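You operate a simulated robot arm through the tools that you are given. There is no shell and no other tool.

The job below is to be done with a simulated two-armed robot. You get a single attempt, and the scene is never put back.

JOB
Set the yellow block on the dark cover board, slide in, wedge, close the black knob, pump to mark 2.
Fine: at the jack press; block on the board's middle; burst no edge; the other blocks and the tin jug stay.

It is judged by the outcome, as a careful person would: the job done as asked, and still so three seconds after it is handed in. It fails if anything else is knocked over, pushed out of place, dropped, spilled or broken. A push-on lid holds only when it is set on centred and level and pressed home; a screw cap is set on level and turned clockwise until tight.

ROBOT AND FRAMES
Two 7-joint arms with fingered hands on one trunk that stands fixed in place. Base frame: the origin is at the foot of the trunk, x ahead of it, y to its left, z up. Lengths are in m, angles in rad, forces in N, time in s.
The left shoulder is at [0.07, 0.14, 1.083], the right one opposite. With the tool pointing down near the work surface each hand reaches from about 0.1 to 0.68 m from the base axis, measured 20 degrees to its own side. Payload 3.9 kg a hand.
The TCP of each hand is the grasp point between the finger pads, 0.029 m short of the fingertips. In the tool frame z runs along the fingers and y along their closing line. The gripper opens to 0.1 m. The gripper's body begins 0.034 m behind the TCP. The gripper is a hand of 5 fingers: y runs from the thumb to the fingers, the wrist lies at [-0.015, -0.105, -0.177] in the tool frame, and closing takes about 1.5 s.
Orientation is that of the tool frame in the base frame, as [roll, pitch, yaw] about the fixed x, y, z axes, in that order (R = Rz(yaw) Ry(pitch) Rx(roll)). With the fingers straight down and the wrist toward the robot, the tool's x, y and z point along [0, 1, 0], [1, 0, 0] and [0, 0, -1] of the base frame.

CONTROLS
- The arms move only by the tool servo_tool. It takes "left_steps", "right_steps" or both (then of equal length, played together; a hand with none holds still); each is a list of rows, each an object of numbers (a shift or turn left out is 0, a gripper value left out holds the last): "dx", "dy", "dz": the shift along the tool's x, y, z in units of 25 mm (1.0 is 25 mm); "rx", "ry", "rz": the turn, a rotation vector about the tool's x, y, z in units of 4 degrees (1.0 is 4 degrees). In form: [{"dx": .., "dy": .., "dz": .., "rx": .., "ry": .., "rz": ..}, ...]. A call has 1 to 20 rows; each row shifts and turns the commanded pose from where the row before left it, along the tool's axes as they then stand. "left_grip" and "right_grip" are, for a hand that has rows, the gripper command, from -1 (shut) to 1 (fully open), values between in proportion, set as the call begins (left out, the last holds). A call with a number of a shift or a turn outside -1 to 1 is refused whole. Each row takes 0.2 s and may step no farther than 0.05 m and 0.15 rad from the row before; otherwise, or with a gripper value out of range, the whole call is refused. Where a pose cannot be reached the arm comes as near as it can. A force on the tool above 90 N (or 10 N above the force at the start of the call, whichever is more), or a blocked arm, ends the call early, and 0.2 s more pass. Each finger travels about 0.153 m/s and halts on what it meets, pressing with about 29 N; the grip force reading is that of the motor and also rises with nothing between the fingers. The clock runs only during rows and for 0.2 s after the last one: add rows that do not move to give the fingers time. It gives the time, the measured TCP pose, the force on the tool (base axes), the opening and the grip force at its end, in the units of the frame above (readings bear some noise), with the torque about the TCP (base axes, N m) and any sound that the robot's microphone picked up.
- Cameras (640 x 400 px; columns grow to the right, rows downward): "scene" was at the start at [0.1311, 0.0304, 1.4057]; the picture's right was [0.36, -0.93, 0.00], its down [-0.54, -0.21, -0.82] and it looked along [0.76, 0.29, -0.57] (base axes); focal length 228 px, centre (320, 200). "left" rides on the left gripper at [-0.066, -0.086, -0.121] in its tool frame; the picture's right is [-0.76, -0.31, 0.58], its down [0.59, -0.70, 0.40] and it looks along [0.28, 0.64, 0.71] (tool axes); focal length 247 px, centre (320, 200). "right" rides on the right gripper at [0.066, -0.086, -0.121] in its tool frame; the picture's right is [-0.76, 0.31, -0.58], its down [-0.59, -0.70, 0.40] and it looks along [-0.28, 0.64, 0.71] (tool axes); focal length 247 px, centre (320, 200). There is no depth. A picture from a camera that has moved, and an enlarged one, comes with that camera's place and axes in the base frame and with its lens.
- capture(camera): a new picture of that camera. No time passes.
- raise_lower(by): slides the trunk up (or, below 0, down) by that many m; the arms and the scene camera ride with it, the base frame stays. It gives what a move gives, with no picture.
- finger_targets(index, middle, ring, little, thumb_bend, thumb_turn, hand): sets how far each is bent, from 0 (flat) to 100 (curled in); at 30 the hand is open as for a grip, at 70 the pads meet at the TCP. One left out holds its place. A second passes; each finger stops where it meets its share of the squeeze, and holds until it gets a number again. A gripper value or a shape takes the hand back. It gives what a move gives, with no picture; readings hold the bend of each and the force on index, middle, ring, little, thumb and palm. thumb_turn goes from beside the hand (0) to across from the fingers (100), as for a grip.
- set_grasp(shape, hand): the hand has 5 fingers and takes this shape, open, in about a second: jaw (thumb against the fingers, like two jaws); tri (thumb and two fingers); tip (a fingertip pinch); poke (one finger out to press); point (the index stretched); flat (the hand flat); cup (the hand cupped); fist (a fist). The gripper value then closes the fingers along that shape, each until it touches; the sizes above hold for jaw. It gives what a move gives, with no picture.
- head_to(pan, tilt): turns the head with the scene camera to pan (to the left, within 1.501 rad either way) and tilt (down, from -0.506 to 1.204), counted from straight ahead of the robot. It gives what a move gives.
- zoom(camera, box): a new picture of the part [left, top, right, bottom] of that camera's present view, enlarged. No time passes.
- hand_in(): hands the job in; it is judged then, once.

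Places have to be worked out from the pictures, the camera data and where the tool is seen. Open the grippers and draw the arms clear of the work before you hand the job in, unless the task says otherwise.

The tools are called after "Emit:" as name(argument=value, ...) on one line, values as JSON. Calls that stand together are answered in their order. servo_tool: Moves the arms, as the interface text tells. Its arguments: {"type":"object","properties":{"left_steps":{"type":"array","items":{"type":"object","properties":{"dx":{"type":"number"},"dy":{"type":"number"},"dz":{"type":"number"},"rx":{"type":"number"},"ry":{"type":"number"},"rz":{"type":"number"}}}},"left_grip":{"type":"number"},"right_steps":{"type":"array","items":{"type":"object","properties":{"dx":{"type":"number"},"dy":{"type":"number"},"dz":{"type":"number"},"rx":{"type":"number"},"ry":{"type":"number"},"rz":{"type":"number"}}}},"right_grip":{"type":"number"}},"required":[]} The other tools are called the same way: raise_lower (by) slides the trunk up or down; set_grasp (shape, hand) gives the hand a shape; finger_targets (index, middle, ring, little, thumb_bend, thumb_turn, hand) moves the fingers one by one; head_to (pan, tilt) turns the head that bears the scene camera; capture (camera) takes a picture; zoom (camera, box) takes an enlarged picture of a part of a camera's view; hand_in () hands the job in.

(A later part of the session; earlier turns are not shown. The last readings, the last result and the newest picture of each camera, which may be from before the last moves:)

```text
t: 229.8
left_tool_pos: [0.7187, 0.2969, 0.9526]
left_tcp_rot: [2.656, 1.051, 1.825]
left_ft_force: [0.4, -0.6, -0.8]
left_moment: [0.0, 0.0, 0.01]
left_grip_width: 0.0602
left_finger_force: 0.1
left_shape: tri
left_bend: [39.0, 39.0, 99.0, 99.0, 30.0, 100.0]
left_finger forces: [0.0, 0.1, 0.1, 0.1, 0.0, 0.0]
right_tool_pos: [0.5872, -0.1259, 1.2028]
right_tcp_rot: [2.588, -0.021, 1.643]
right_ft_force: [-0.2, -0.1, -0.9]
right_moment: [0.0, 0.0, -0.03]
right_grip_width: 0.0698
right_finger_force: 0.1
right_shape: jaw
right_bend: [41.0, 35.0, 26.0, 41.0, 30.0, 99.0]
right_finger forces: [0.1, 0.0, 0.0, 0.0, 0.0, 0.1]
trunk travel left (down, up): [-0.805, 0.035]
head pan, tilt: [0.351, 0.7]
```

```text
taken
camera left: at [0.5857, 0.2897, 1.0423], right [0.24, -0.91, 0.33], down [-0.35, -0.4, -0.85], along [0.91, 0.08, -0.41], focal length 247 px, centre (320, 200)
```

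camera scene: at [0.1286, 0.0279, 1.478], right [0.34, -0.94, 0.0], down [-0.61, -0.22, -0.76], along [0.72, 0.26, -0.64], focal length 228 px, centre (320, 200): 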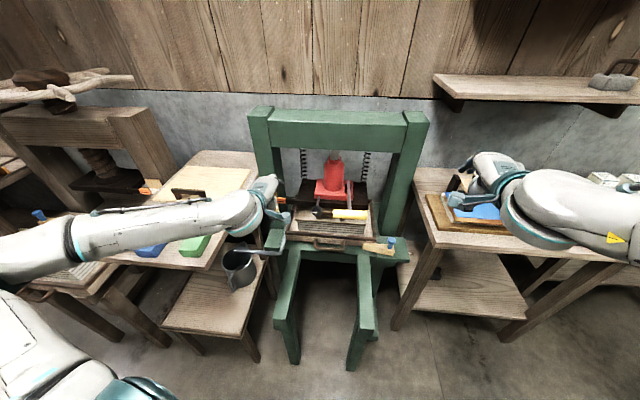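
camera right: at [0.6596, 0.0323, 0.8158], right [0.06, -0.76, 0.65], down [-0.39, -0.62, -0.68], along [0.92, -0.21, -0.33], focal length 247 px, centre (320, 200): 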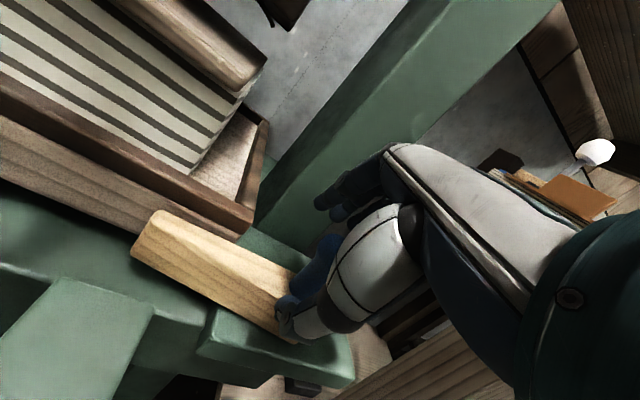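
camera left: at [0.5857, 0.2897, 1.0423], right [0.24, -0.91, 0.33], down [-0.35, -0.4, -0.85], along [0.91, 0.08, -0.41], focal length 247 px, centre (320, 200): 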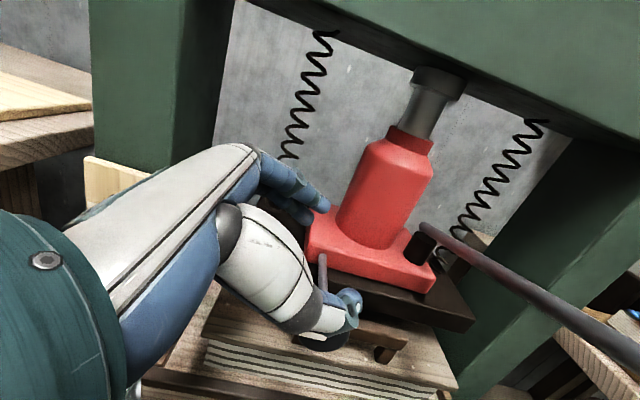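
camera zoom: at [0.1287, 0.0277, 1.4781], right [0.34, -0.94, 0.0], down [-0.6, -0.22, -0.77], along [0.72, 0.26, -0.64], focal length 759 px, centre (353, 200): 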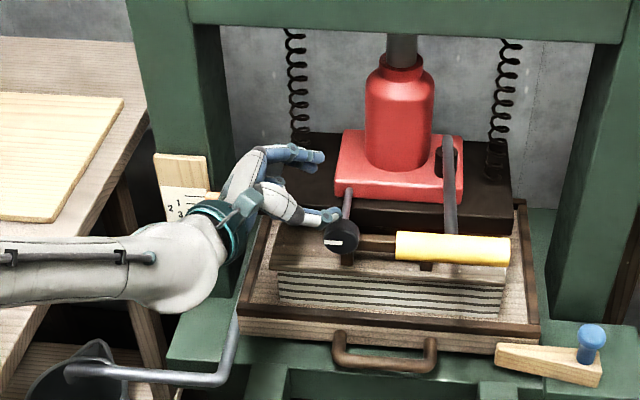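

Excellent posture: hand lying in from the left, thumb in front, fingers behind. I line it up with the knob and move in radially so the knob's rim is between thumb and fingers.

Emit:
servo_tool(left_steps=[{"dx": 0.5, "dy": 0.07, "dz": -0.05}, {"dx": 0.5, "dy": 0.07, "dz": -0.05}, {"dx": 0.5, "dy": 0.07, "dz": -0.05}, {"dx": 0.47, "dy": 0.05, "dz": -0.04}, {"dy": -0.19, "dz": 0.36}, {"dy": -0.19, "dz": 0.36}, {"dy": -0.19, "dz": 0.36}, {}])

Emit:
capture(camera="left")

Emit:
zoom(camera="scene", box=[270, 170, 370, 240])

```text
t: 231.6
left_tool_pos: [0.7224, 0.3027, 0.8976]
left_tcp_rot: [2.653, 1.05, 1.822]
left_ft_force: [-0.8, 0.2, -0.4]
left_moment: [0.0, 0.0, 0.0]
left_grip_width: 0.06
left_finger_force: 0.0
left_shape: tri
left_bend: [39.0, 39.0, 99.0, 99.0, 30.0, 100.0]
left_finger forces: [0.0, 0.0, 0.1, 0.0, 0.0, 0.0]
right_tool_pos: [0.5863, -0.1271, 1.2008]
right_tcp_rot: [2.586, -0.021, 1.644]
right_ft_force: [-0.4, -1.3, 0.6]
right_moment: [-0.01, 0.03, -0.03]
right_grip_width: 0.0698
right_finger_force: 0.2
right_shape: jaw
right_bend: [41.0, 35.0, 26.0, 41.0, 30.0, 99.0]
right_finger forces: [0.0, 0.0, 0.0, 0.1, 0.1, 0.0]
trunk travel left (down, up): [-0.805, 0.035]
head pan, tilt: [0.351, 0.7]
```

```text
taken
camera left: at [0.5879, 0.2942, 0.987], right [0.23, -0.91, 0.33], down [-0.35, -0.4, -0.85], along [0.91, 0.08, -0.41], focal length 247 px, centre (320, 200)
```

left: 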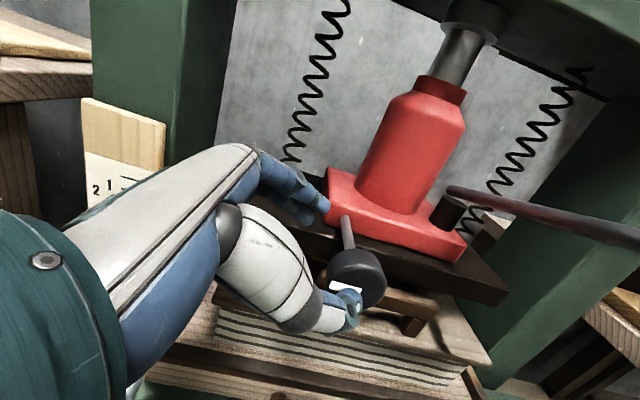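

```text
5.71 times, centred on (320, 205) of scene
camera zoom: at [0.1286, 0.0279, 1.4781], right [0.34, -0.94, 0.0], down [-0.6, -0.22, -0.77], along [0.72, 0.26, -0.64], focal length 1302 px, centre (320, 171)
```

zoom: 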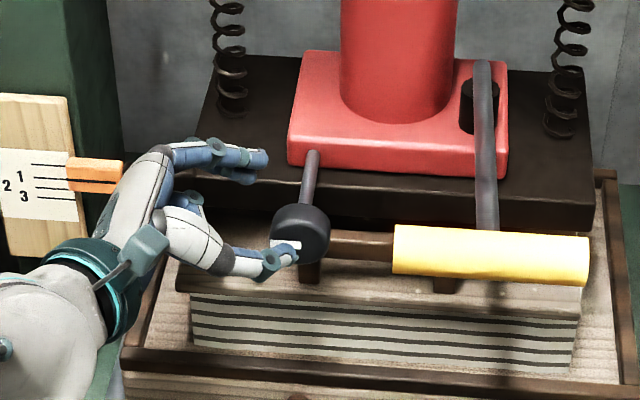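

Perfect alignment: thumb in front of the face, fingers behind, radial offset 46 mm. I move 22 mm further in and close.

Emit:
servo_tool(left_steps=[{"dy": -0.136, "dz": 0.257}, {"dy": -0.136, "dz": 0.257}, {"dy": -0.136, "dz": 0.257}, {}])

Emit:
zoom(camera="scene", box=[270, 170, 370, 240])

Emit:
servo_tool(left_steps=[{}, {}, {}, {}, {}, {}, {}], left_grip=-1)

Emit:
zoom(camera="scene", box=[270, 170, 370, 240])

Emit:
capture(camera="left")

```text
t: 232.6
left_tool_pos: [0.7274, 0.2837, 0.8855]
left_tcp_rot: [2.651, 1.05, 1.822]
left_ft_force: [0.1, 0.3, -0.4]
left_moment: [0.03, 0.0, 0.0]
left_grip_width: 0.0603
left_finger_force: 0.1
left_shape: tri
left_bend: [39.0, 39.0, 99.0, 99.0, 30.0, 100.0]
left_finger forces: [0.0, 0.1, 0.0, 0.0, 0.0, 0.1]
right_tool_pos: [0.5867, -0.1247, 1.202]
right_tcp_rot: [2.586, -0.02, 1.644]
right_ft_force: [0.4, -0.3, 1.3]
right_moment: [0.0, 0.03, -0.03]
right_grip_width: 0.0697
right_finger_force: 0.0
right_shape: jaw
right_bend: [41.0, 35.0, 26.0, 41.0, 30.0, 99.0]
right_finger forces: [0.0, 0.1, 0.0, 0.1, 0.0, 0.0]
trunk travel left (down, up): [-0.805, 0.035]
head pan, tilt: [0.351, 0.7]
```

```text
5.71 times, centred on (320, 205) of scene
camera zoom: at [0.1286, 0.028, 1.4781], right [0.34, -0.94, 0.0], down [-0.6, -0.22, -0.77], along [0.72, 0.26, -0.64], focal length 1302 px, centre (320, 171)
```

zoom: 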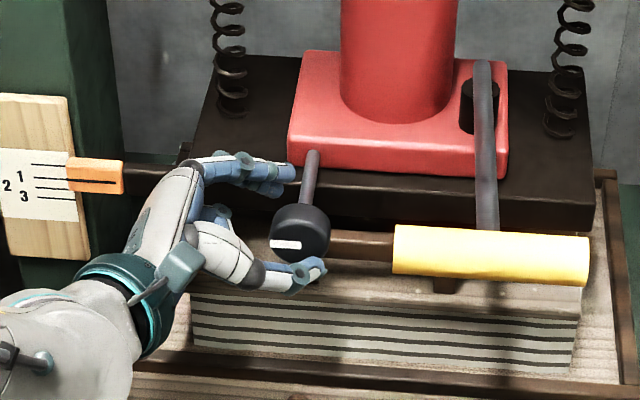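

```text
t: 234.2
left_tool_pos: [0.7265, 0.2834, 0.8867]
left_tcp_rot: [2.649, 1.05, 1.818]
left_ft_force: [-0.2, 0.3, 0.4]
left_moment: [0.0, 0.16, -0.24]
left_grip_width: 0.0245
left_finger_force: 28.8
left_shape: tri
left_bend: [67.0, 67.0, 100.0, 100.0, 38.0, 100.0]
left_finger forces: [12.9, 13.6, 0.1, 0.0, 26.0, 0.0]
right_tool_pos: [0.5868, -0.1252, 1.2017]
right_tcp_rot: [2.589, -0.021, 1.644]
right_ft_force: [-0.4, 0.1, -0.1]
right_moment: [-0.02, -0.01, 0.0]
right_grip_width: 0.0697
right_finger_force: 0.2
right_shape: jaw
right_bend: [41.0, 35.0, 26.0, 41.0, 30.0, 99.0]
right_finger forces: [0.0, 0.0, 0.0, 0.0, 0.1, 0.0]
trunk travel left (down, up): [-0.805, 0.035]
head pan, tilt: [0.351, 0.7]
```

```text
5.71 times, centred on (320, 205) of scene
camera zoom: at [0.1288, 0.0279, 1.4781], right [0.34, -0.94, 0.0], down [-0.6, -0.22, -0.76], along [0.72, 0.26, -0.64], focal length 1302 px, centre (320, 171)
```

zoom: 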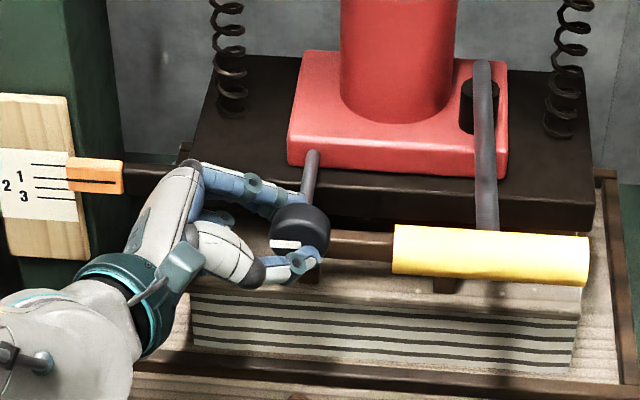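

```text
taken
camera left: at [0.5926, 0.2754, 0.9765], right [0.23, -0.91, 0.33], down [-0.35, -0.4, -0.85], along [0.91, 0.08, -0.41], focal length 247 px, centre (320, 200)
```

left: 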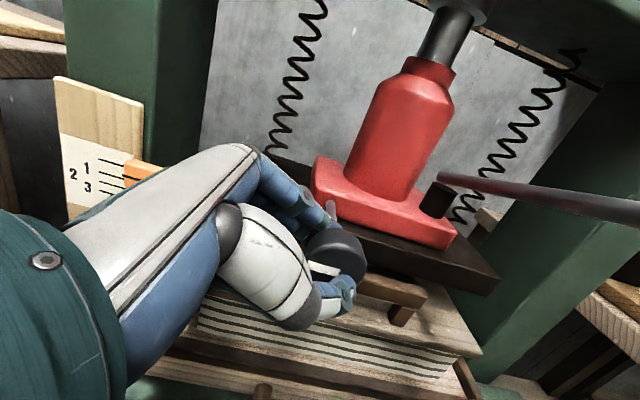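

Gripped firmly (24.5 mm, 26 N). Now I roll clockwise about the knob's axis: first 12° to test.

Emit:
servo_tool(left_steps=[{"dx": -0.0665, "ry": 0.884, "rz": 0.468}, {"dx": -0.0665, "ry": 0.884, "rz": 0.468}, {"dx": -0.0665, "ry": 0.884, "rz": 0.468}, {}])

Emit:
zoom(camera="scene", box=[270, 170, 370, 240])

```text
t: 235.2
left_tool_pos: [0.7274, 0.2803, 0.8912]
left_tcp_rot: [2.657, 0.837, 1.825]
left_ft_force: [-4.8, 0.6, -2.2]
left_moment: [-0.06, 0.29, -0.28]
left_grip_width: 0.0247
left_finger_force: 29.0
left_shape: tri
left_bend: [67.0, 67.0, 100.0, 100.0, 38.0, 100.0]
left_finger forces: [12.5, 13.7, 0.0, 0.0, 28.7, 0.0]
right_tool_pos: [0.5865, -0.124, 1.2019]
right_tcp_rot: [2.587, -0.019, 1.644]
right_ft_force: [-0.5, -0.1, -0.6]
right_moment: [-0.04, -0.02, 0.02]
right_grip_width: 0.0696
right_finger_force: 0.1
right_shape: jaw
right_bend: [41.0, 35.0, 26.0, 41.0, 30.0, 99.0]
right_finger forces: [0.0, 0.1, 0.1, 0.1, 0.0, 0.0]
trunk travel left (down, up): [-0.805, 0.035]
head pan, tilt: [0.351, 0.7]
```

```text
5.71 times, centred on (320, 205) of scene
camera zoom: at [0.1286, 0.0285, 1.478], right [0.34, -0.94, 0.0], down [-0.6, -0.22, -0.76], along [0.72, 0.26, -0.64], focal length 1302 px, centre (320, 171)
```

zoom: 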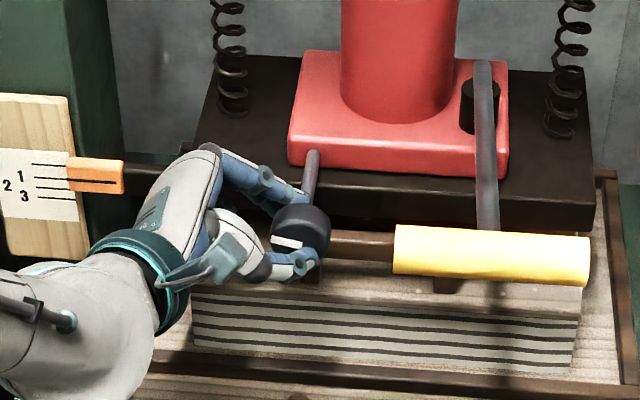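

The knob turns with the hand (its mark has tipped clockwise) with little torque. I continue the stroke.

Emit:
servo_tool(left_steps=[{"dx": -0.0665, "ry": 0.884, "rz": 0.468}, {"dx": -0.0665, "ry": 0.884, "rz": 0.468}, {"dx": -0.0665, "ry": 0.884, "rz": 0.468}, {"dx": -0.0665, "ry": 0.884, "rz": 0.468}, {"dx": -0.0665, "ry": 0.884, "rz": 0.468}, {}])

Emit:
zoom(camera="scene", box=[270, 170, 370, 240])

```text
t: 236.6
left_tool_pos: [0.7296, 0.2756, 0.8982]
left_tcp_rot: [2.657, 0.49, 1.824]
left_ft_force: [-5.6, -0.1, -5.8]
left_moment: [-0.02, 0.42, -0.2]
left_grip_width: 0.0245
left_finger_force: 29.1
left_shape: tri
left_bend: [67.0, 67.0, 100.0, 100.0, 38.0, 100.0]
left_finger forces: [12.0, 13.5, 0.1, 0.0, 30.7, 0.1]
right_tool_pos: [0.5871, -0.1248, 1.2024]
right_tcp_rot: [2.587, -0.02, 1.646]
right_ft_force: [0.0, 0.8, 0.7]
right_moment: [-0.02, 0.0, -0.04]
right_grip_width: 0.07
right_finger_force: 0.0
right_shape: jaw
right_bend: [41.0, 35.0, 26.0, 41.0, 30.0, 99.0]
right_finger forces: [0.1, 0.0, 0.1, 0.0, 0.0, 0.1]
trunk travel left (down, up): [-0.805, 0.035]
head pan, tilt: [0.351, 0.7]
```

```text
5.71 times, centred on (320, 205) of scene
camera zoom: at [0.129, 0.0286, 1.478], right [0.34, -0.94, 0.0], down [-0.6, -0.22, -0.76], along [0.72, 0.26, -0.64], focal length 1302 px, centre (320, 171)
```

zoom: 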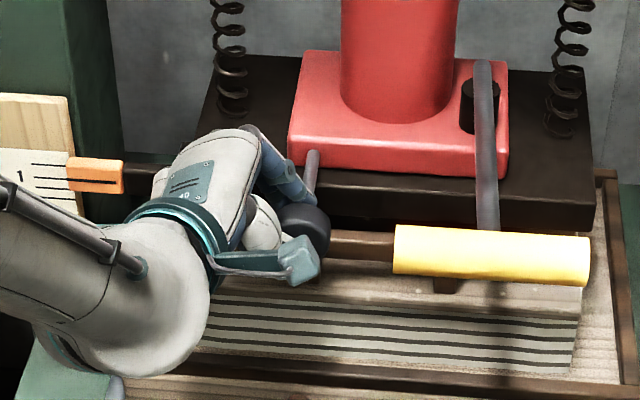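

Still turning smoothly (32° so far). Four more steps, watching the bracket's distance to the lever.

Emit:
servo_tool(left_steps=[{"dx": -0.0665, "ry": 0.884, "rz": 0.468}, {"dx": -0.0665, "ry": 0.884, "rz": 0.468}, {"dx": -0.0665, "ry": 0.884, "rz": 0.468}, {"dx": -0.0665, "ry": 0.884, "rz": 0.468}, {}])

Emit:
zoom(camera="scene", box=[270, 170, 370, 240])

Emit:
capture(camera="left")

```text
t: 237.8
left_tool_pos: [0.7306, 0.2691, 0.8996]
left_tcp_rot: [2.654, 0.211, 1.823]
left_ft_force: [-5.6, 2.3, -4.4]
left_moment: [0.0, 0.45, -0.01]
left_grip_width: 0.0246
left_finger_force: 29.0
left_shape: tri
left_bend: [67.0, 67.0, 100.0, 100.0, 38.0, 100.0]
left_finger forces: [12.5, 13.9, 0.1, 0.0, 30.6, 0.0]
right_tool_pos: [0.5865, -0.1242, 1.2017]
right_tcp_rot: [2.588, -0.018, 1.643]
right_ft_force: [-0.8, 0.7, -0.1]
right_moment: [0.0, -0.02, 0.0]
right_grip_width: 0.0696
right_finger_force: 0.2
right_shape: jaw
right_bend: [41.0, 35.0, 26.0, 41.0, 30.0, 99.0]
right_finger forces: [0.1, 0.1, 0.1, 0.1, 0.0, 0.0]
trunk travel left (down, up): [-0.805, 0.035]
head pan, tilt: [0.351, 0.7]
```

```text
5.71 times, centred on (320, 205) of scene
camera zoom: at [0.1287, 0.0291, 1.478], right [0.34, -0.94, 0.0], down [-0.6, -0.22, -0.76], along [0.72, 0.26, -0.64], focal length 1302 px, centre (320, 171)
```

zoom: 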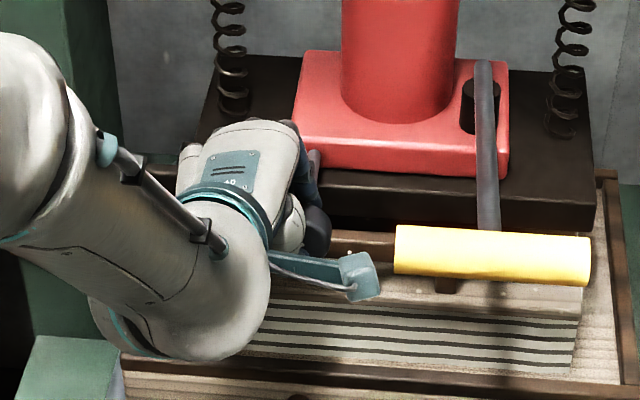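

```text
taken
camera left: at [0.6158, 0.1882, 0.9783], right [0.22, -0.85, -0.48], down [-0.53, 0.31, -0.79], along [0.82, 0.43, -0.38], focal length 247 px, centre (320, 200)
```

left: 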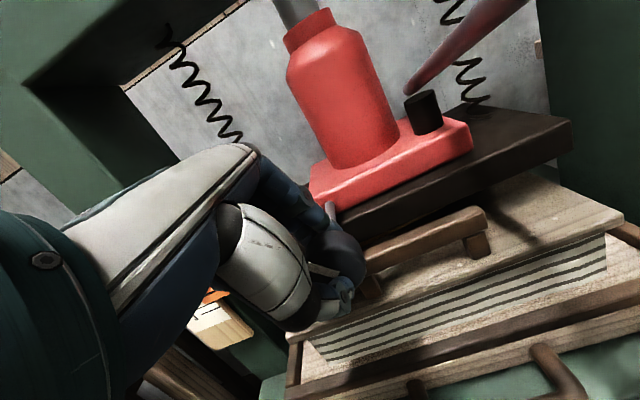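

48° turned so far; the bracket nears the lever, so I open, roll back around the knob for another stroke, and check the mark.

Emit:
servo_tool(left_steps=[{}, {}, {}, {}, {"dx": 0.0665, "ry": -0.884, "rz": -0.468}, {"dx": 0.0665, "ry": -0.884, "rz": -0.468}, {"dx": 0.0665, "ry": -0.884, "rz": -0.468}, {"dx": 0.0665, "ry": -0.884, "rz": -0.468}, {"dx": 0.0665, "ry": -0.884, "rz": -0.468}, {"dx": 0.0665, "ry": -0.884, "rz": -0.468}, {"dx": 0.0665, "ry": -0.884, "rz": -0.468}, {"dx": 0.0665, "ry": -0.884, "rz": -0.468}, {"dx": 0.0665, "ry": -0.884, "rz": -0.468}, {"dx": 0.0665, "ry": -0.884, "rz": -0.468}, {"dx": 0.0665, "ry": -0.884, "rz": -0.468}, {"dx": 0.0665, "ry": -0.884, "rz": -0.468}, {}], left_grip=0.2)

Emit:
zoom(camera="scene", box=[270, 170, 370, 240])

Emit:
capture(camera="left")

```text
t: 241.4
left_tool_pos: [0.7245, 0.2856, 0.8893]
left_tcp_rot: [2.653, 1.051, 1.822]
left_ft_force: [0.1, -0.5, 0.1]
left_moment: [0.02, 0.03, -0.04]
left_grip_width: 0.06
left_finger_force: 0.0
left_shape: tri
left_bend: [39.0, 39.0, 99.0, 99.0, 30.0, 100.0]
left_finger forces: [0.0, 0.0, 0.0, 0.0, 0.0, 0.1]
right_tool_pos: [0.5863, -0.1253, 1.2015]
right_tcp_rot: [2.587, -0.02, 1.644]
right_ft_force: [-0.7, 0.5, 0.1]
right_moment: [0.0, 0.01, 0.0]
right_grip_width: 0.0698
right_finger_force: 0.1
right_shape: jaw
right_bend: [41.0, 35.0, 26.0, 41.0, 30.0, 99.0]
right_finger forces: [0.0, 0.0, 0.1, 0.1, 0.1, 0.1]
trunk travel left (down, up): [-0.805, 0.035]
head pan, tilt: [0.351, 0.7]
```

```text
5.71 times, centred on (320, 205) of scene
camera zoom: at [0.1287, 0.0277, 1.4781], right [0.34, -0.94, 0.0], down [-0.6, -0.22, -0.77], along [0.72, 0.26, -0.64], focal length 1302 px, centre (320, 171)
```

zoom: 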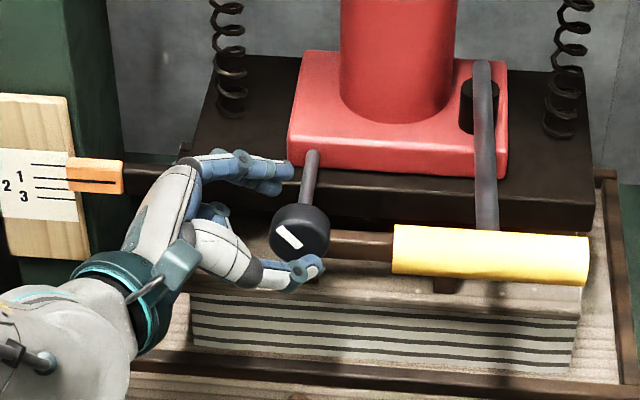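

```text
taken
camera left: at [0.5919, 0.2768, 0.9784], right [0.23, -0.91, 0.33], down [-0.35, -0.4, -0.85], along [0.91, 0.08, -0.41], focal length 247 px, centre (320, 200)
```

left: 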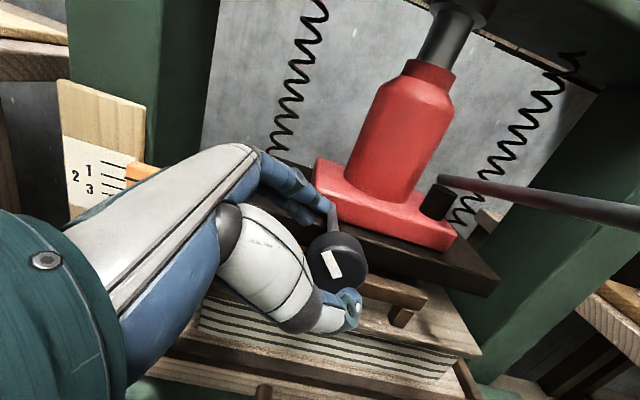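

The mark now points up-left: about 45° turned. I roll back 12° more for a longer second stroke, grip and turn again.

Emit:
servo_tool(left_steps=[{"dx": 0.0665, "ry": -0.884, "rz": -0.468}, {"dx": 0.0665, "ry": -0.884, "rz": -0.468}, {"dx": 0.0665, "ry": -0.884, "rz": -0.468}, {}])

Emit:
servo_tool(left_steps=[{}, {}, {}, {}, {}, {}], left_grip=-1)

Emit:
servo_tool(left_steps=[{"dx": -0.0665, "ry": 0.884, "rz": 0.468}, {"dx": -0.0665, "ry": 0.884, "rz": 0.468}, {"dx": -0.0665, "ry": 0.884, "rz": 0.468}, {"dx": -0.0665, "ry": 0.884, "rz": 0.468}, {"dx": -0.0665, "ry": 0.884, "rz": 0.468}, {"dx": -0.0665, "ry": 0.884, "rz": 0.468}, {}])

Emit:
zoom(camera="scene", box=[270, 170, 370, 240])

```text
t: 242.4
left_tool_pos: [0.7267, 0.2864, 0.8826]
left_tcp_rot: [2.654, 1.262, 1.821]
left_ft_force: [0.1, 0.2, -0.3]
left_moment: [-0.01, 0.01, -0.01]
left_grip_width: 0.0597
left_finger_force: 0.0
left_shape: tri
left_bend: [39.0, 39.0, 99.0, 99.0, 30.0, 100.0]
left_finger forces: [0.0, 0.1, 0.1, 0.0, 0.0, 0.0]
right_tool_pos: [0.5865, -0.125, 1.2021]
right_tcp_rot: [2.589, -0.021, 1.644]
right_ft_force: [-0.4, 0.1, 0.5]
right_moment: [0.01, 0.0, 0.0]
right_grip_width: 0.0697
right_finger_force: 0.1
right_shape: jaw
right_bend: [41.0, 35.0, 26.0, 41.0, 30.0, 99.0]
right_finger forces: [0.1, 0.0, 0.0, 0.0, 0.0, 0.0]
trunk travel left (down, up): [-0.805, 0.035]
head pan, tilt: [0.351, 0.7]
```

```text
t: 243.8
left_tool_pos: [0.7256, 0.2863, 0.8835]
left_tcp_rot: [2.654, 1.26, 1.823]
left_ft_force: [-0.6, -0.9, -0.6]
left_moment: [-0.04, 0.07, -0.24]
left_grip_width: 0.0242
left_finger_force: 28.7
left_shape: tri
left_bend: [68.0, 67.0, 100.0, 100.0, 38.0, 100.0]
left_finger forces: [12.7, 13.6, 0.0, 0.1, 25.9, 0.0]
right_tool_pos: [0.5856, -0.1251, 1.2018]
right_tcp_rot: [2.589, -0.021, 1.642]
right_ft_force: [0.4, 0.4, -0.5]
right_moment: [-0.03, 0.01, 0.03]
right_grip_width: 0.0699
right_finger_force: 0.0
right_shape: jaw
right_bend: [41.0, 35.0, 26.0, 41.0, 30.0, 99.0]
right_finger forces: [0.0, 0.0, 0.0, 0.1, 0.0, 0.1]
trunk travel left (down, up): [-0.805, 0.035]
head pan, tilt: [0.351, 0.7]
```

```text
t: 245.4
left_tool_pos: [0.7277, 0.2807, 0.8928]
left_tcp_rot: [2.657, 0.84, 1.825]
left_ft_force: [0.3, -1.4, -0.7]
left_moment: [-0.08, 0.16, -0.21]
left_grip_width: 0.0238
left_finger_force: 28.5
left_shape: tri
left_bend: [68.0, 67.0, 100.0, 100.0, 38.0, 100.0]
left_finger forces: [12.6, 13.4, 0.1, 0.1, 26.1, 0.0]
right_tool_pos: [0.5867, -0.1261, 1.2018]
right_tcp_rot: [2.588, -0.021, 1.644]
right_ft_force: [-0.6, 0.8, -0.5]
right_moment: [0.02, 0.0, 0.03]
right_grip_width: 0.0696
right_finger_force: 0.1
right_shape: jaw
right_bend: [41.0, 35.0, 26.0, 41.0, 30.0, 99.0]
right_finger forces: [0.0, 0.1, 0.0, 0.1, 0.1, 0.0]
trunk travel left (down, up): [-0.805, 0.035]
head pan, tilt: [0.351, 0.7]
```

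```text
5.71 times, centred on (320, 205) of scene
camera zoom: at [0.129, 0.0276, 1.4781], right [0.34, -0.94, 0.0], down [-0.6, -0.22, -0.76], along [0.72, 0.26, -0.64], focal length 1302 px, centre (320, 171)
```

zoom: 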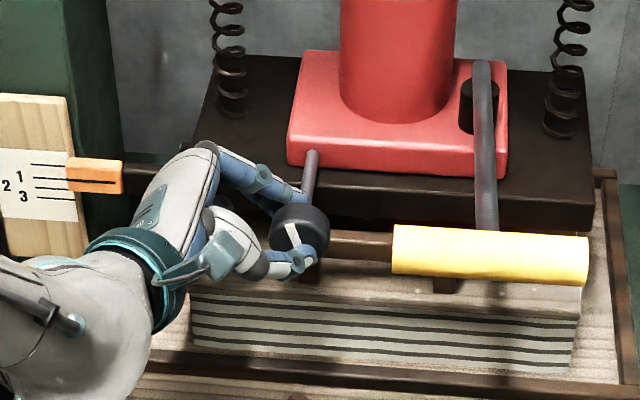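

Second stroke works (mark now ~70°). I continue and watch for it to tighten.

Emit:
servo_tool(left_steps=[{"dx": -0.0665, "ry": 0.884, "rz": 0.468}, {"dx": -0.0665, "ry": 0.884, "rz": 0.468}, {"dx": -0.0665, "ry": 0.884, "rz": 0.468}, {"dx": -0.0665, "ry": 0.884, "rz": 0.468}, {}])

Emit:
servo_tool(left_steps=[{"dx": -0.0665, "ry": 0.884, "rz": 0.468}, {"dx": -0.0665, "ry": 0.884, "rz": 0.468}, {"dx": -0.0665, "ry": 0.884, "rz": 0.468}, {"dx": -0.0665, "ry": 0.884, "rz": 0.468}, {}])

Emit:
zoom(camera="scene", box=[270, 170, 370, 240])

Emit:
zoom(camera="left", box=[260, 150, 420, 330])

```text
t: 246.6
left_tool_pos: [0.7277, 0.2769, 0.8981]
left_tcp_rot: [2.655, 0.56, 1.822]
left_ft_force: [-3.9, -1.7, -1.8]
left_moment: [-0.01, 0.29, -0.18]
left_grip_width: 0.0236
left_finger_force: 29.1
left_shape: tri
left_bend: [68.0, 68.0, 100.0, 100.0, 38.0, 100.0]
left_finger forces: [12.3, 13.4, 0.1, 0.0, 28.9, 0.1]
right_tool_pos: [0.5862, -0.1246, 1.202]
right_tcp_rot: [2.587, -0.022, 1.643]
right_ft_force: [0.8, 0.0, 0.5]
right_moment: [0.0, 0.04, -0.05]
right_grip_width: 0.0697
right_finger_force: 0.1
right_shape: jaw
right_bend: [41.0, 35.0, 26.0, 41.0, 30.0, 99.0]
right_finger forces: [0.1, 0.0, 0.1, 0.0, 0.0, 0.1]
trunk travel left (down, up): [-0.805, 0.035]
head pan, tilt: [0.351, 0.7]
```

```text
t: 247.8
left_tool_pos: [0.7309, 0.2732, 0.9007]
left_tcp_rot: [2.656, 0.282, 1.825]
left_ft_force: [-4.2, 2.3, -2.0]
left_moment: [-0.22, 0.25, -0.05]
left_grip_width: 0.0242
left_finger_force: 28.6
left_shape: tri
left_bend: [68.0, 69.0, 100.0, 100.0, 38.0, 99.0]
left_finger forces: [13.0, 11.5, 0.0, 0.1, 28.1, 0.0]
right_tool_pos: [0.5856, -0.1234, 1.2018]
right_tcp_rot: [2.587, -0.018, 1.642]
right_ft_force: [-0.1, 0.0, 0.3]
right_moment: [0.04, -0.03, 0.0]
right_grip_width: 0.0701
right_finger_force: 0.1
right_shape: jaw
right_bend: [41.0, 35.0, 26.0, 41.0, 30.0, 99.0]
right_finger forces: [0.0, 0.0, 0.1, 0.1, 0.0, 0.0]
trunk travel left (down, up): [-0.805, 0.035]
head pan, tilt: [0.351, 0.7]
```

```text
5.71 times, centred on (320, 205) of scene
camera zoom: at [0.1282, 0.0289, 1.4781], right [0.34, -0.94, 0.0], down [-0.6, -0.22, -0.77], along [0.72, 0.26, -0.64], focal length 1302 px, centre (320, 171)
```

zoom: 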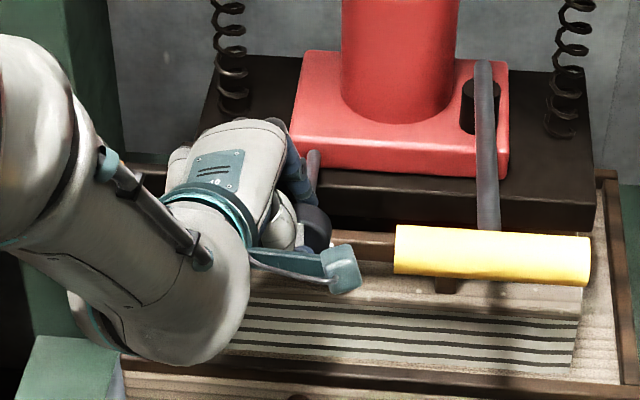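

```text
2.22 times, centred on (340, 240) of left
camera zoom: at [0.6137, 0.1971, 0.9828], right [0.23, -0.88, -0.42], down [-0.52, 0.26, -0.82], along [0.83, 0.4, -0.4], focal length 549 px, centre (276, 111)
```

zoom: 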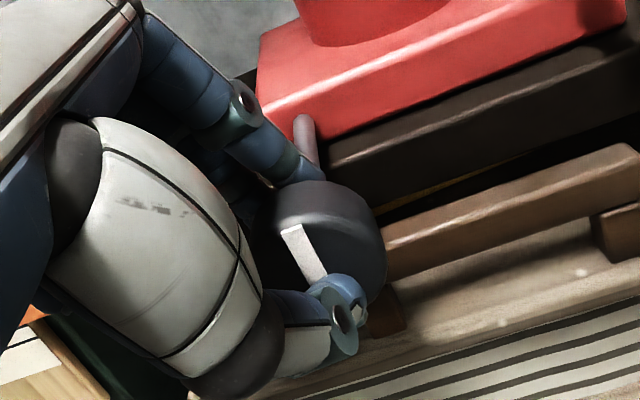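

Forces shifted slightly (middle finger down, small twist moment) — it may be tightening. I open, roll back and look at the mark.

Emit:
servo_tool(left_steps=[{}, {}, {}, {}, {"dx": 0.0665, "ry": -0.884, "rz": -0.468}, {"dx": 0.0665, "ry": -0.884, "rz": -0.468}, {"dx": 0.0665, "ry": -0.884, "rz": -0.468}, {"dx": 0.0665, "ry": -0.884, "rz": -0.468}, {"dx": 0.0665, "ry": -0.884, "rz": -0.468}, {"dx": 0.0665, "ry": -0.884, "rz": -0.468}, {"dx": 0.0665, "ry": -0.884, "rz": -0.468}, {"dx": 0.0665, "ry": -0.884, "rz": -0.468}, {"dx": 0.0665, "ry": -0.884, "rz": -0.468}, {"dx": 0.0665, "ry": -0.884, "rz": -0.468}, {"dx": 0.0665, "ry": -0.884, "rz": -0.468}, {"dx": 0.0665, "ry": -0.884, "rz": -0.468}, {}], left_grip=0.2)

Emit:
zoom(camera="scene", box=[290, 185, 350, 227])

Emit:
zoom(camera="left", box=[280, 200, 400, 330])

```text
t: 251.4
left_tool_pos: [0.7264, 0.2867, 0.8894]
left_tcp_rot: [2.652, 1.122, 1.821]
left_ft_force: [-0.5, 0.3, -0.3]
left_moment: [0.02, 0.03, 0.05]
left_grip_width: 0.06
left_finger_force: 0.0
left_shape: tri
left_bend: [39.0, 39.0, 99.0, 99.0, 30.0, 100.0]
left_finger forces: [0.0, 0.0, 0.0, 0.1, 0.1, 0.0]
right_tool_pos: [0.5868, -0.1256, 1.2021]
right_tcp_rot: [2.587, -0.02, 1.643]
right_ft_force: [-0.4, 0.4, -0.6]
right_moment: [0.0, 0.0, 0.01]
right_grip_width: 0.0696
right_finger_force: 0.1
right_shape: jaw
right_bend: [41.0, 35.0, 26.0, 41.0, 30.0, 99.0]
right_finger forces: [0.0, 0.0, 0.1, 0.0, 0.0, 0.1]
trunk travel left (down, up): [-0.805, 0.035]
head pan, tilt: [0.351, 0.7]
```

```text
9.52 times, centred on (320, 206) of scene
camera zoom: at [0.1287, 0.0277, 1.4781], right [0.34, -0.94, 0.0], down [-0.6, -0.22, -0.77], along [0.72, 0.26, -0.64], focal length 2169 px, centre (320, 143)
```

zoom: 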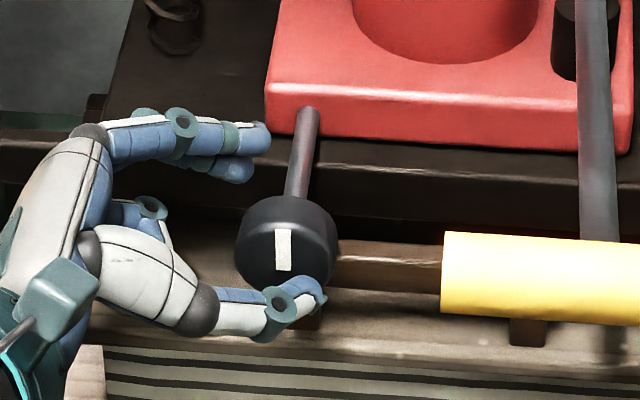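

```text
3.08 times, centred on (340, 265) of left
camera zoom: at [0.5906, 0.2849, 0.9766], right [0.23, -0.89, 0.4], down [-0.33, -0.45, -0.83], along [0.92, 0.06, -0.4], focal length 760 px, centre (258, 0)
```

zoom: 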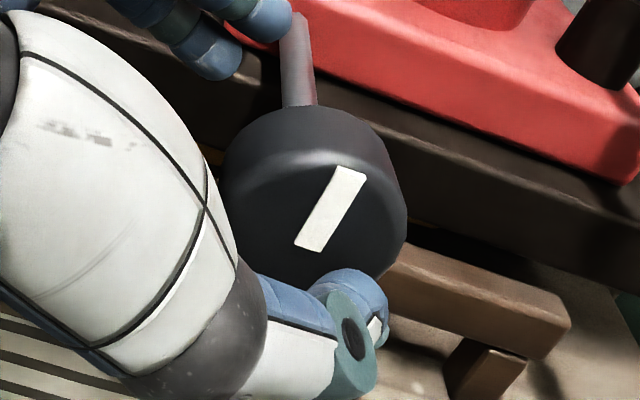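

The mark now points exactly straight up — 90° turned, although the hand moved ~104° in total, so it seems to have hit its stop. I verify with one more gripped turn.

Emit:
servo_tool(left_steps=[{}, {}, {}, {}, {}, {}], left_grip=-1)

Emit:
servo_tool(left_steps=[{"dx": -0.0665, "ry": 0.884, "rz": 0.468}, {"dx": -0.0665, "ry": 0.884, "rz": 0.468}, {"dx": -0.0665, "ry": 0.884, "rz": 0.468}, {"dx": -0.0665, "ry": 0.884, "rz": 0.468}, {}])

Emit:
zoom(camera="scene", box=[290, 185, 350, 227])

Emit:
zoom(camera="left", box=[280, 200, 400, 330])

```text
t: 252.8
left_tool_pos: [0.7262, 0.2869, 0.8894]
left_tcp_rot: [2.651, 1.119, 1.823]
left_ft_force: [-1.7, 1.9, 1.0]
left_moment: [0.02, 0.06, -0.15]
left_grip_width: 0.023
left_finger_force: 29.2
left_shape: tri
left_bend: [69.0, 68.0, 100.0, 100.0, 38.0, 100.0]
left_finger forces: [12.2, 13.6, 0.0, 0.1, 25.1, 0.1]
right_tool_pos: [0.5847, -0.1251, 1.2024]
right_tcp_rot: [2.586, -0.02, 1.643]
right_ft_force: [0.2, -0.3, -0.3]
right_moment: [0.0, 0.01, 0.02]
right_grip_width: 0.07
right_finger_force: 0.2
right_shape: jaw
right_bend: [41.0, 35.0, 26.0, 41.0, 30.0, 99.0]
right_finger forces: [0.0, 0.0, 0.0, 0.0, 0.0, 0.0]
trunk travel left (down, up): [-0.805, 0.035]
head pan, tilt: [0.351, 0.7]
```

```text
t: 254.0
left_tool_pos: [0.7267, 0.2839, 0.8941]
left_tcp_rot: [2.654, 0.841, 1.826]
left_ft_force: [-3.4, 8.0, -0.9]
left_moment: [-0.19, 0.1, -0.07]
left_grip_width: 0.023
left_finger_force: 29.2
left_shape: tri
left_bend: [69.0, 69.0, 100.0, 100.0, 38.0, 99.0]
left_finger forces: [17.8, 12.1, 0.0, 0.0, 26.2, 0.0]
right_tool_pos: [0.5871, -0.1239, 1.2026]
right_tcp_rot: [2.586, -0.019, 1.644]
right_ft_force: [0.0, -1.0, 0.7]
right_moment: [-0.04, 0.0, -0.03]
right_grip_width: 0.0699
right_finger_force: 0.0
right_shape: jaw
right_bend: [41.0, 35.0, 26.0, 41.0, 30.0, 99.0]
right_finger forces: [0.1, 0.0, 0.0, 0.0, 0.0, 0.1]
trunk travel left (down, up): [-0.805, 0.035]
head pan, tilt: [0.351, 0.7]
```

```text
9.52 times, centred on (320, 206) of scene
camera zoom: at [0.1284, 0.0297, 1.478], right [0.34, -0.94, 0.0], down [-0.6, -0.22, -0.76], along [0.72, 0.26, -0.64], focal length 2169 px, centre (320, 143)
```

zoom: 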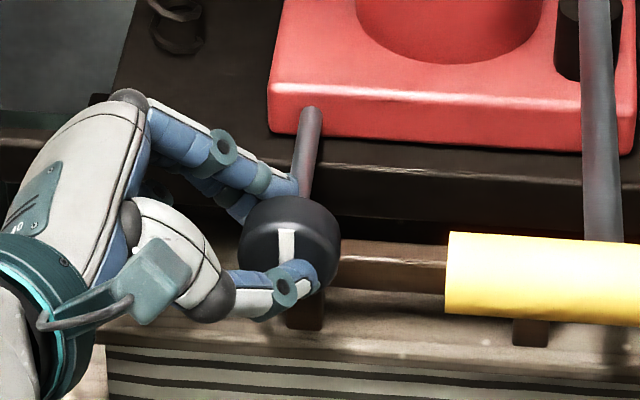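

```text
3.08 times, centred on (340, 265) of left
camera zoom: at [0.5977, 0.2576, 0.9871], right [0.25, -0.96, 0.13], down [-0.39, -0.22, -0.89], along [0.89, 0.17, -0.43], focal length 760 px, centre (258, 0)
```

zoom: 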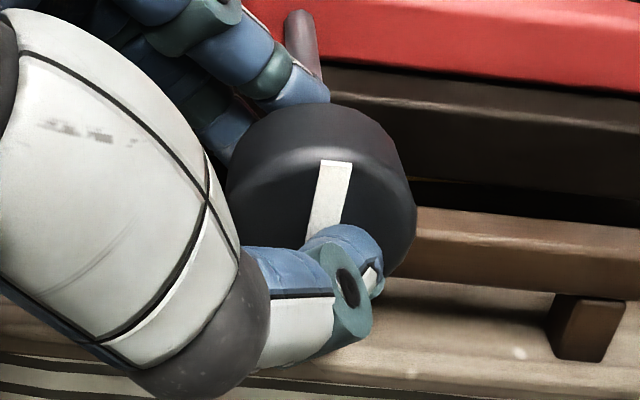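

The hand turned 16° more but the mark stayed straight up with force building: the knob is closed tight. I release and withdraw the left hand.

Emit:
servo_tool(left_steps=[{}, {}, {}, {}, {"dy": 0.14, "dz": -0.26}, {"dy": 0.28, "dz": -0.53}, {"dy": 0.28, "dz": -0.53}, {"dy": 0.28, "dz": -0.53}, {"dy": 0.28, "dz": -0.53}, {}], left_grip=0.2)

Emit:
zoom(camera="scene", box=[230, 150, 390, 250])

```text
t: 256.2
left_tool_pos: [0.7156, 0.3318, 0.9391]
left_tcp_rot: [2.658, 0.839, 1.826]
left_ft_force: [-0.7, -0.3, 0.6]
left_moment: [0.02, 0.02, 0.03]
left_grip_width: 0.0601
left_finger_force: 0.1
left_shape: tri
left_bend: [39.0, 39.0, 99.0, 100.0, 30.0, 100.0]
left_finger forces: [0.0, 0.1, 0.0, 0.1, 0.0, 0.1]
right_tool_pos: [0.5865, -0.1264, 1.2021]
right_tcp_rot: [2.589, -0.021, 1.644]
right_ft_force: [0.0, 1.0, -0.3]
right_moment: [0.0, 0.02, 0.01]
right_grip_width: 0.0699
right_finger_force: 0.0
right_shape: jaw
right_bend: [41.0, 35.0, 26.0, 41.0, 30.0, 99.0]
right_finger forces: [0.0, 0.0, 0.0, 0.0, 0.0, 0.1]
trunk travel left (down, up): [-0.805, 0.035]
head pan, tilt: [0.351, 0.7]
```

```text
4.00 times, centred on (310, 200) of scene
camera zoom: at [0.1291, 0.0277, 1.478], right [0.34, -0.94, 0.0], down [-0.61, -0.22, -0.76], along [0.72, 0.26, -0.64], focal length 911 px, centre (360, 200)
```

zoom: 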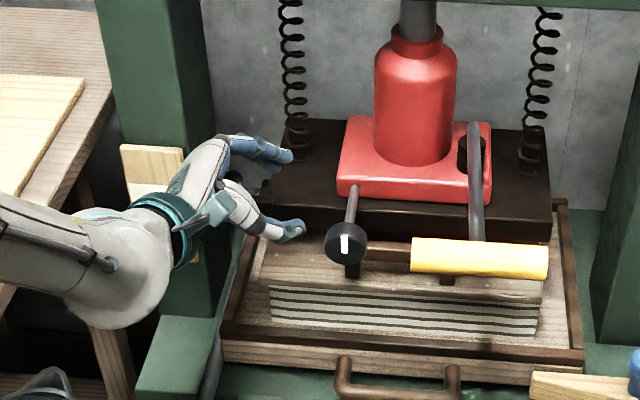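

Knob closed, mark upright. I park the left hand back over to the left, out of the scale's line of sight, and bring the right hand above the pump lever.

Emit:
servo_tool(left_steps=[{"dx": 0.108, "dy": -0.272, "dz": -0.857}, {"dx": 0.108, "dy": -0.272, "dz": -0.857}, {"dx": 0.108, "dy": -0.272, "dz": -0.857}, {"dx": 0.108, "dy": -0.272, "dz": -0.857}, {"dx": 0.108, "dy": -0.272, "dz": -0.857}, {"dx": 0.108, "dy": -0.272, "dz": -0.857}, {"dx": 0.108, "dy": -0.272, "dz": -0.857}, {"dx": 0.108, "dy": -0.272, "dz": -0.857}, {"dx": 0.108, "dy": -0.272, "dz": -0.857}, {"dx": 0.108, "dy": -0.272, "dz": -0.857}, {"dx": 0.108, "dy": -0.272, "dz": -0.857}, {"dx": 0.108, "dy": -0.272, "dz": -0.857}, {}])

Emit:
capture(camera="scene")

Emit:
zoom(camera="scene", box=[262, 170, 326, 210])

Emit:
capture(camera="right")

```text
t: 259.0
left_tool_pos: [0.4875, 0.4418, 1.0419]
left_tcp_rot: [2.653, 0.841, 1.821]
left_ft_force: [0.0, -0.4, -0.1]
left_moment: [-0.03, 0.0, 0.01]
left_grip_width: 0.06
left_finger_force: 0.1
left_shape: tri
left_bend: [39.0, 39.0, 99.0, 99.0, 30.0, 100.0]
left_finger forces: [0.0, 0.0, 0.0, 0.1, 0.0, 0.0]
right_tool_pos: [0.5876, -0.1257, 1.2018]
right_tcp_rot: [2.588, -0.021, 1.642]
right_ft_force: [-0.5, -0.6, 0.1]
right_moment: [-0.02, 0.01, -0.01]
right_grip_width: 0.0697
right_finger_force: 0.1
right_shape: jaw
right_bend: [41.0, 35.0, 26.0, 41.0, 30.0, 99.0]
right_finger forces: [0.0, 0.0, 0.1, 0.1, 0.1, 0.2]
trunk travel left (down, up): [-0.805, 0.035]
head pan, tilt: [0.351, 0.7]
```

```text
taken
camera scene: at [0.1292, 0.0281, 1.478], right [0.34, -0.94, 0.0], down [-0.61, -0.22, -0.76], along [0.72, 0.26, -0.64], focal length 228 px, centre (320, 200)
```

scene: 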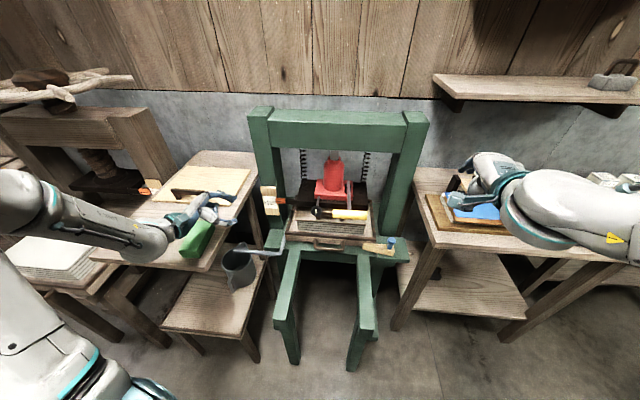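

```text
10.00 times, centred on (294, 190) of scene
camera zoom: at [0.1292, 0.0281, 1.478], right [0.34, -0.94, 0.0], down [-0.61, -0.22, -0.76], along [0.72, 0.26, -0.64], focal length 2278 px, centre (580, 300)
```

zoom: 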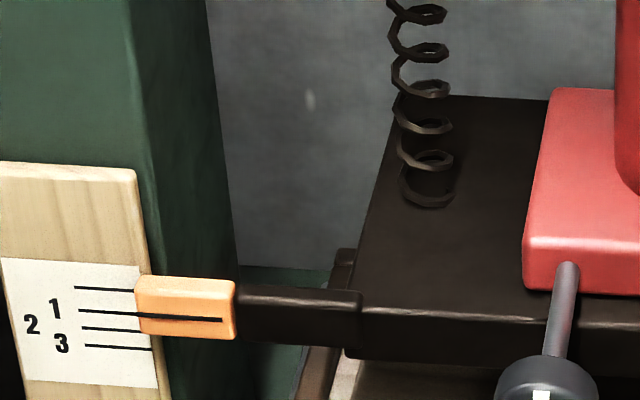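

```text
taken
camera right: at [0.4465, -0.0707, 1.2594], right [0.01, -0.77, 0.64], down [-0.35, -0.6, -0.72], along [0.94, -0.21, -0.27], focal length 247 px, centre (320, 200)
```

right: 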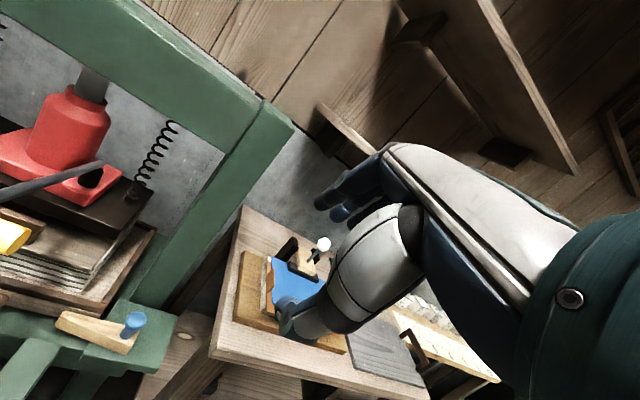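

Zero calibration in this fixed view: pointer line sits 25 px below its mark, so "mark 2" will read at y ≈ 357 in this zoom. Now I set the right hand (tri) level over the right half of the lever grip.

Emit:
set_grasp(hand="right", shape="tri")

Emit:
servo_tool(right_steps=[{"ry": 0.48, "rz": -0.77, "rx": 0.8}, {"ry": 0.48, "rz": -0.77, "rx": 0.8}, {"ry": 0.48, "rz": -0.77, "rx": 0.8}, {"rx": 0.9}, {"rx": 0.9}, {}])

Emit:
servo_tool(right_steps=[{"dx": 0.85, "dy": 0.29, "dz": 0.5}, {"dx": 0.85, "dy": 0.29, "dz": 0.5}, {"dx": 0.85, "dy": 0.29, "dz": 0.5}, {"dx": 0.85, "dy": 0.29, "dz": 0.5}, {"dx": 0.85, "dy": 0.29, "dz": 0.5}, {"dx": 0.85, "dy": 0.29, "dz": 0.5}, {"dx": 0.85, "dy": 0.29, "dz": 0.5}, {}])

Emit:
capture(camera="right")

Emit:
capture(camera="scene")

```text
t: 259.9
left_tool_pos: [0.4877, 0.4411, 1.0412]
left_tcp_rot: [2.659, 0.84, 1.827]
left_ft_force: [0.5, -0.9, -0.3]
left_moment: [0.01, -0.01, -0.01]
left_grip_width: 0.0598
left_finger_force: 0.2
left_shape: tri
left_bend: [39.0, 39.0, 99.0, 99.0, 30.0, 100.0]
left_finger forces: [0.0, 0.0, 0.0, 0.0, 0.1, 0.0]
right_tool_pos: [0.5864, -0.1258, 1.2029]
right_tcp_rot: [2.589, -0.021, 1.644]
right_ft_force: [-0.6, 0.6, -0.2]
right_moment: [-0.01, 0.02, 0.0]
right_grip_width: 0.0999
right_finger_force: 0.1
right_shape: tri
right_bend: [30.0, 30.0, 99.0, 99.0, 30.0, 98.0]
right_finger forces: [0.0, 0.0, 0.0, 0.0, 0.0, 0.0]
trunk travel left (down, up): [-0.805, 0.035]
head pan, tilt: [0.351, 0.7]
```

```text
t: 261.3
left_tool_pos: [0.488, 0.4415, 1.0416]
left_tcp_rot: [2.655, 0.84, 1.824]
left_ft_force: [-0.7, -0.5, 0.2]
left_moment: [-0.02, -0.01, 0.0]
left_grip_width: 0.0602
left_finger_force: 0.0
left_shape: tri
left_bend: [39.0, 39.0, 99.0, 99.0, 30.0, 100.0]
left_finger forces: [0.0, 0.1, 0.1, 0.0, 0.0, 0.0]
right_tool_pos: [0.5855, -0.1261, 1.203]
right_tcp_rot: [2.876, -0.036, 1.832]
right_ft_force: [0.5, 0.3, -0.1]
right_moment: [0.0, 0.0, -0.01]
right_grip_width: 0.0997
right_finger_force: 0.1
right_shape: tri
right_bend: [30.0, 30.0, 99.0, 99.0, 30.0, 98.0]
right_finger forces: [0.1, 0.0, 0.0, 0.1, 0.0, 0.1]
trunk travel left (down, up): [-0.805, 0.035]
head pan, tilt: [0.351, 0.7]
```

```text
t: 263.1
left_tool_pos: [0.4894, 0.4407, 1.042]
left_tcp_rot: [2.656, 0.841, 1.825]
left_ft_force: [1.0, -0.2, -0.3]
left_moment: [0.01, -0.01, 0.03]
left_grip_width: 0.0599
left_finger_force: 0.2
left_shape: tri
left_bend: [39.0, 39.0, 99.0, 99.0, 30.0, 100.0]
left_finger forces: [0.0, 0.0, 0.0, 0.1, 0.0, 0.0]
right_tool_pos: [0.6176, 0.0385, 1.1366]
right_tcp_rot: [2.875, -0.036, 1.832]
right_ft_force: [-0.3, 0.9, 0.2]
right_moment: [-0.01, -0.02, -0.01]
right_grip_width: 0.1
right_finger_force: 0.1
right_shape: tri
right_bend: [30.0, 30.0, 99.0, 99.0, 30.0, 98.0]
right_finger forces: [0.0, 0.1, 0.0, 0.0, 0.0, 0.0]
trunk travel left (down, up): [-0.805, 0.035]
head pan, tilt: [0.351, 0.7]
```

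```text
taken
camera right: at [0.4914, 0.0687, 1.2316], right [0.34, -0.72, 0.61], down [-0.41, -0.7, -0.59], along [0.85, -0.05, -0.53], focal length 247 px, centre (320, 200)
```

right: 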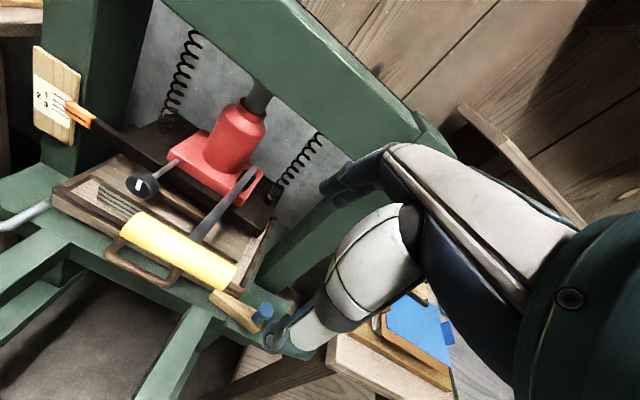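

```text
taken
camera scene: at [0.1283, 0.0271, 1.4781], right [0.34, -0.94, 0.0], down [-0.6, -0.22, -0.77], along [0.72, 0.26, -0.64], focal length 228 px, centre (320, 200)
```

scene: 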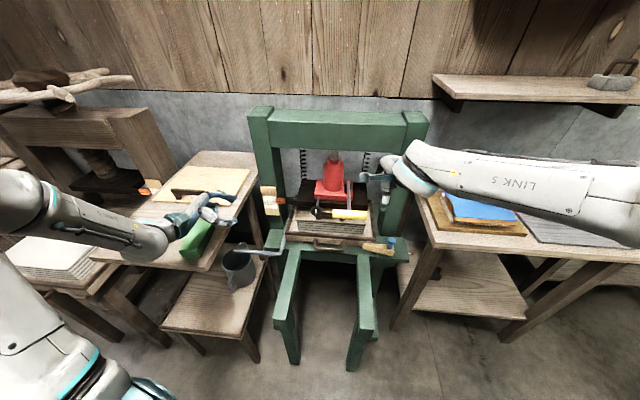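

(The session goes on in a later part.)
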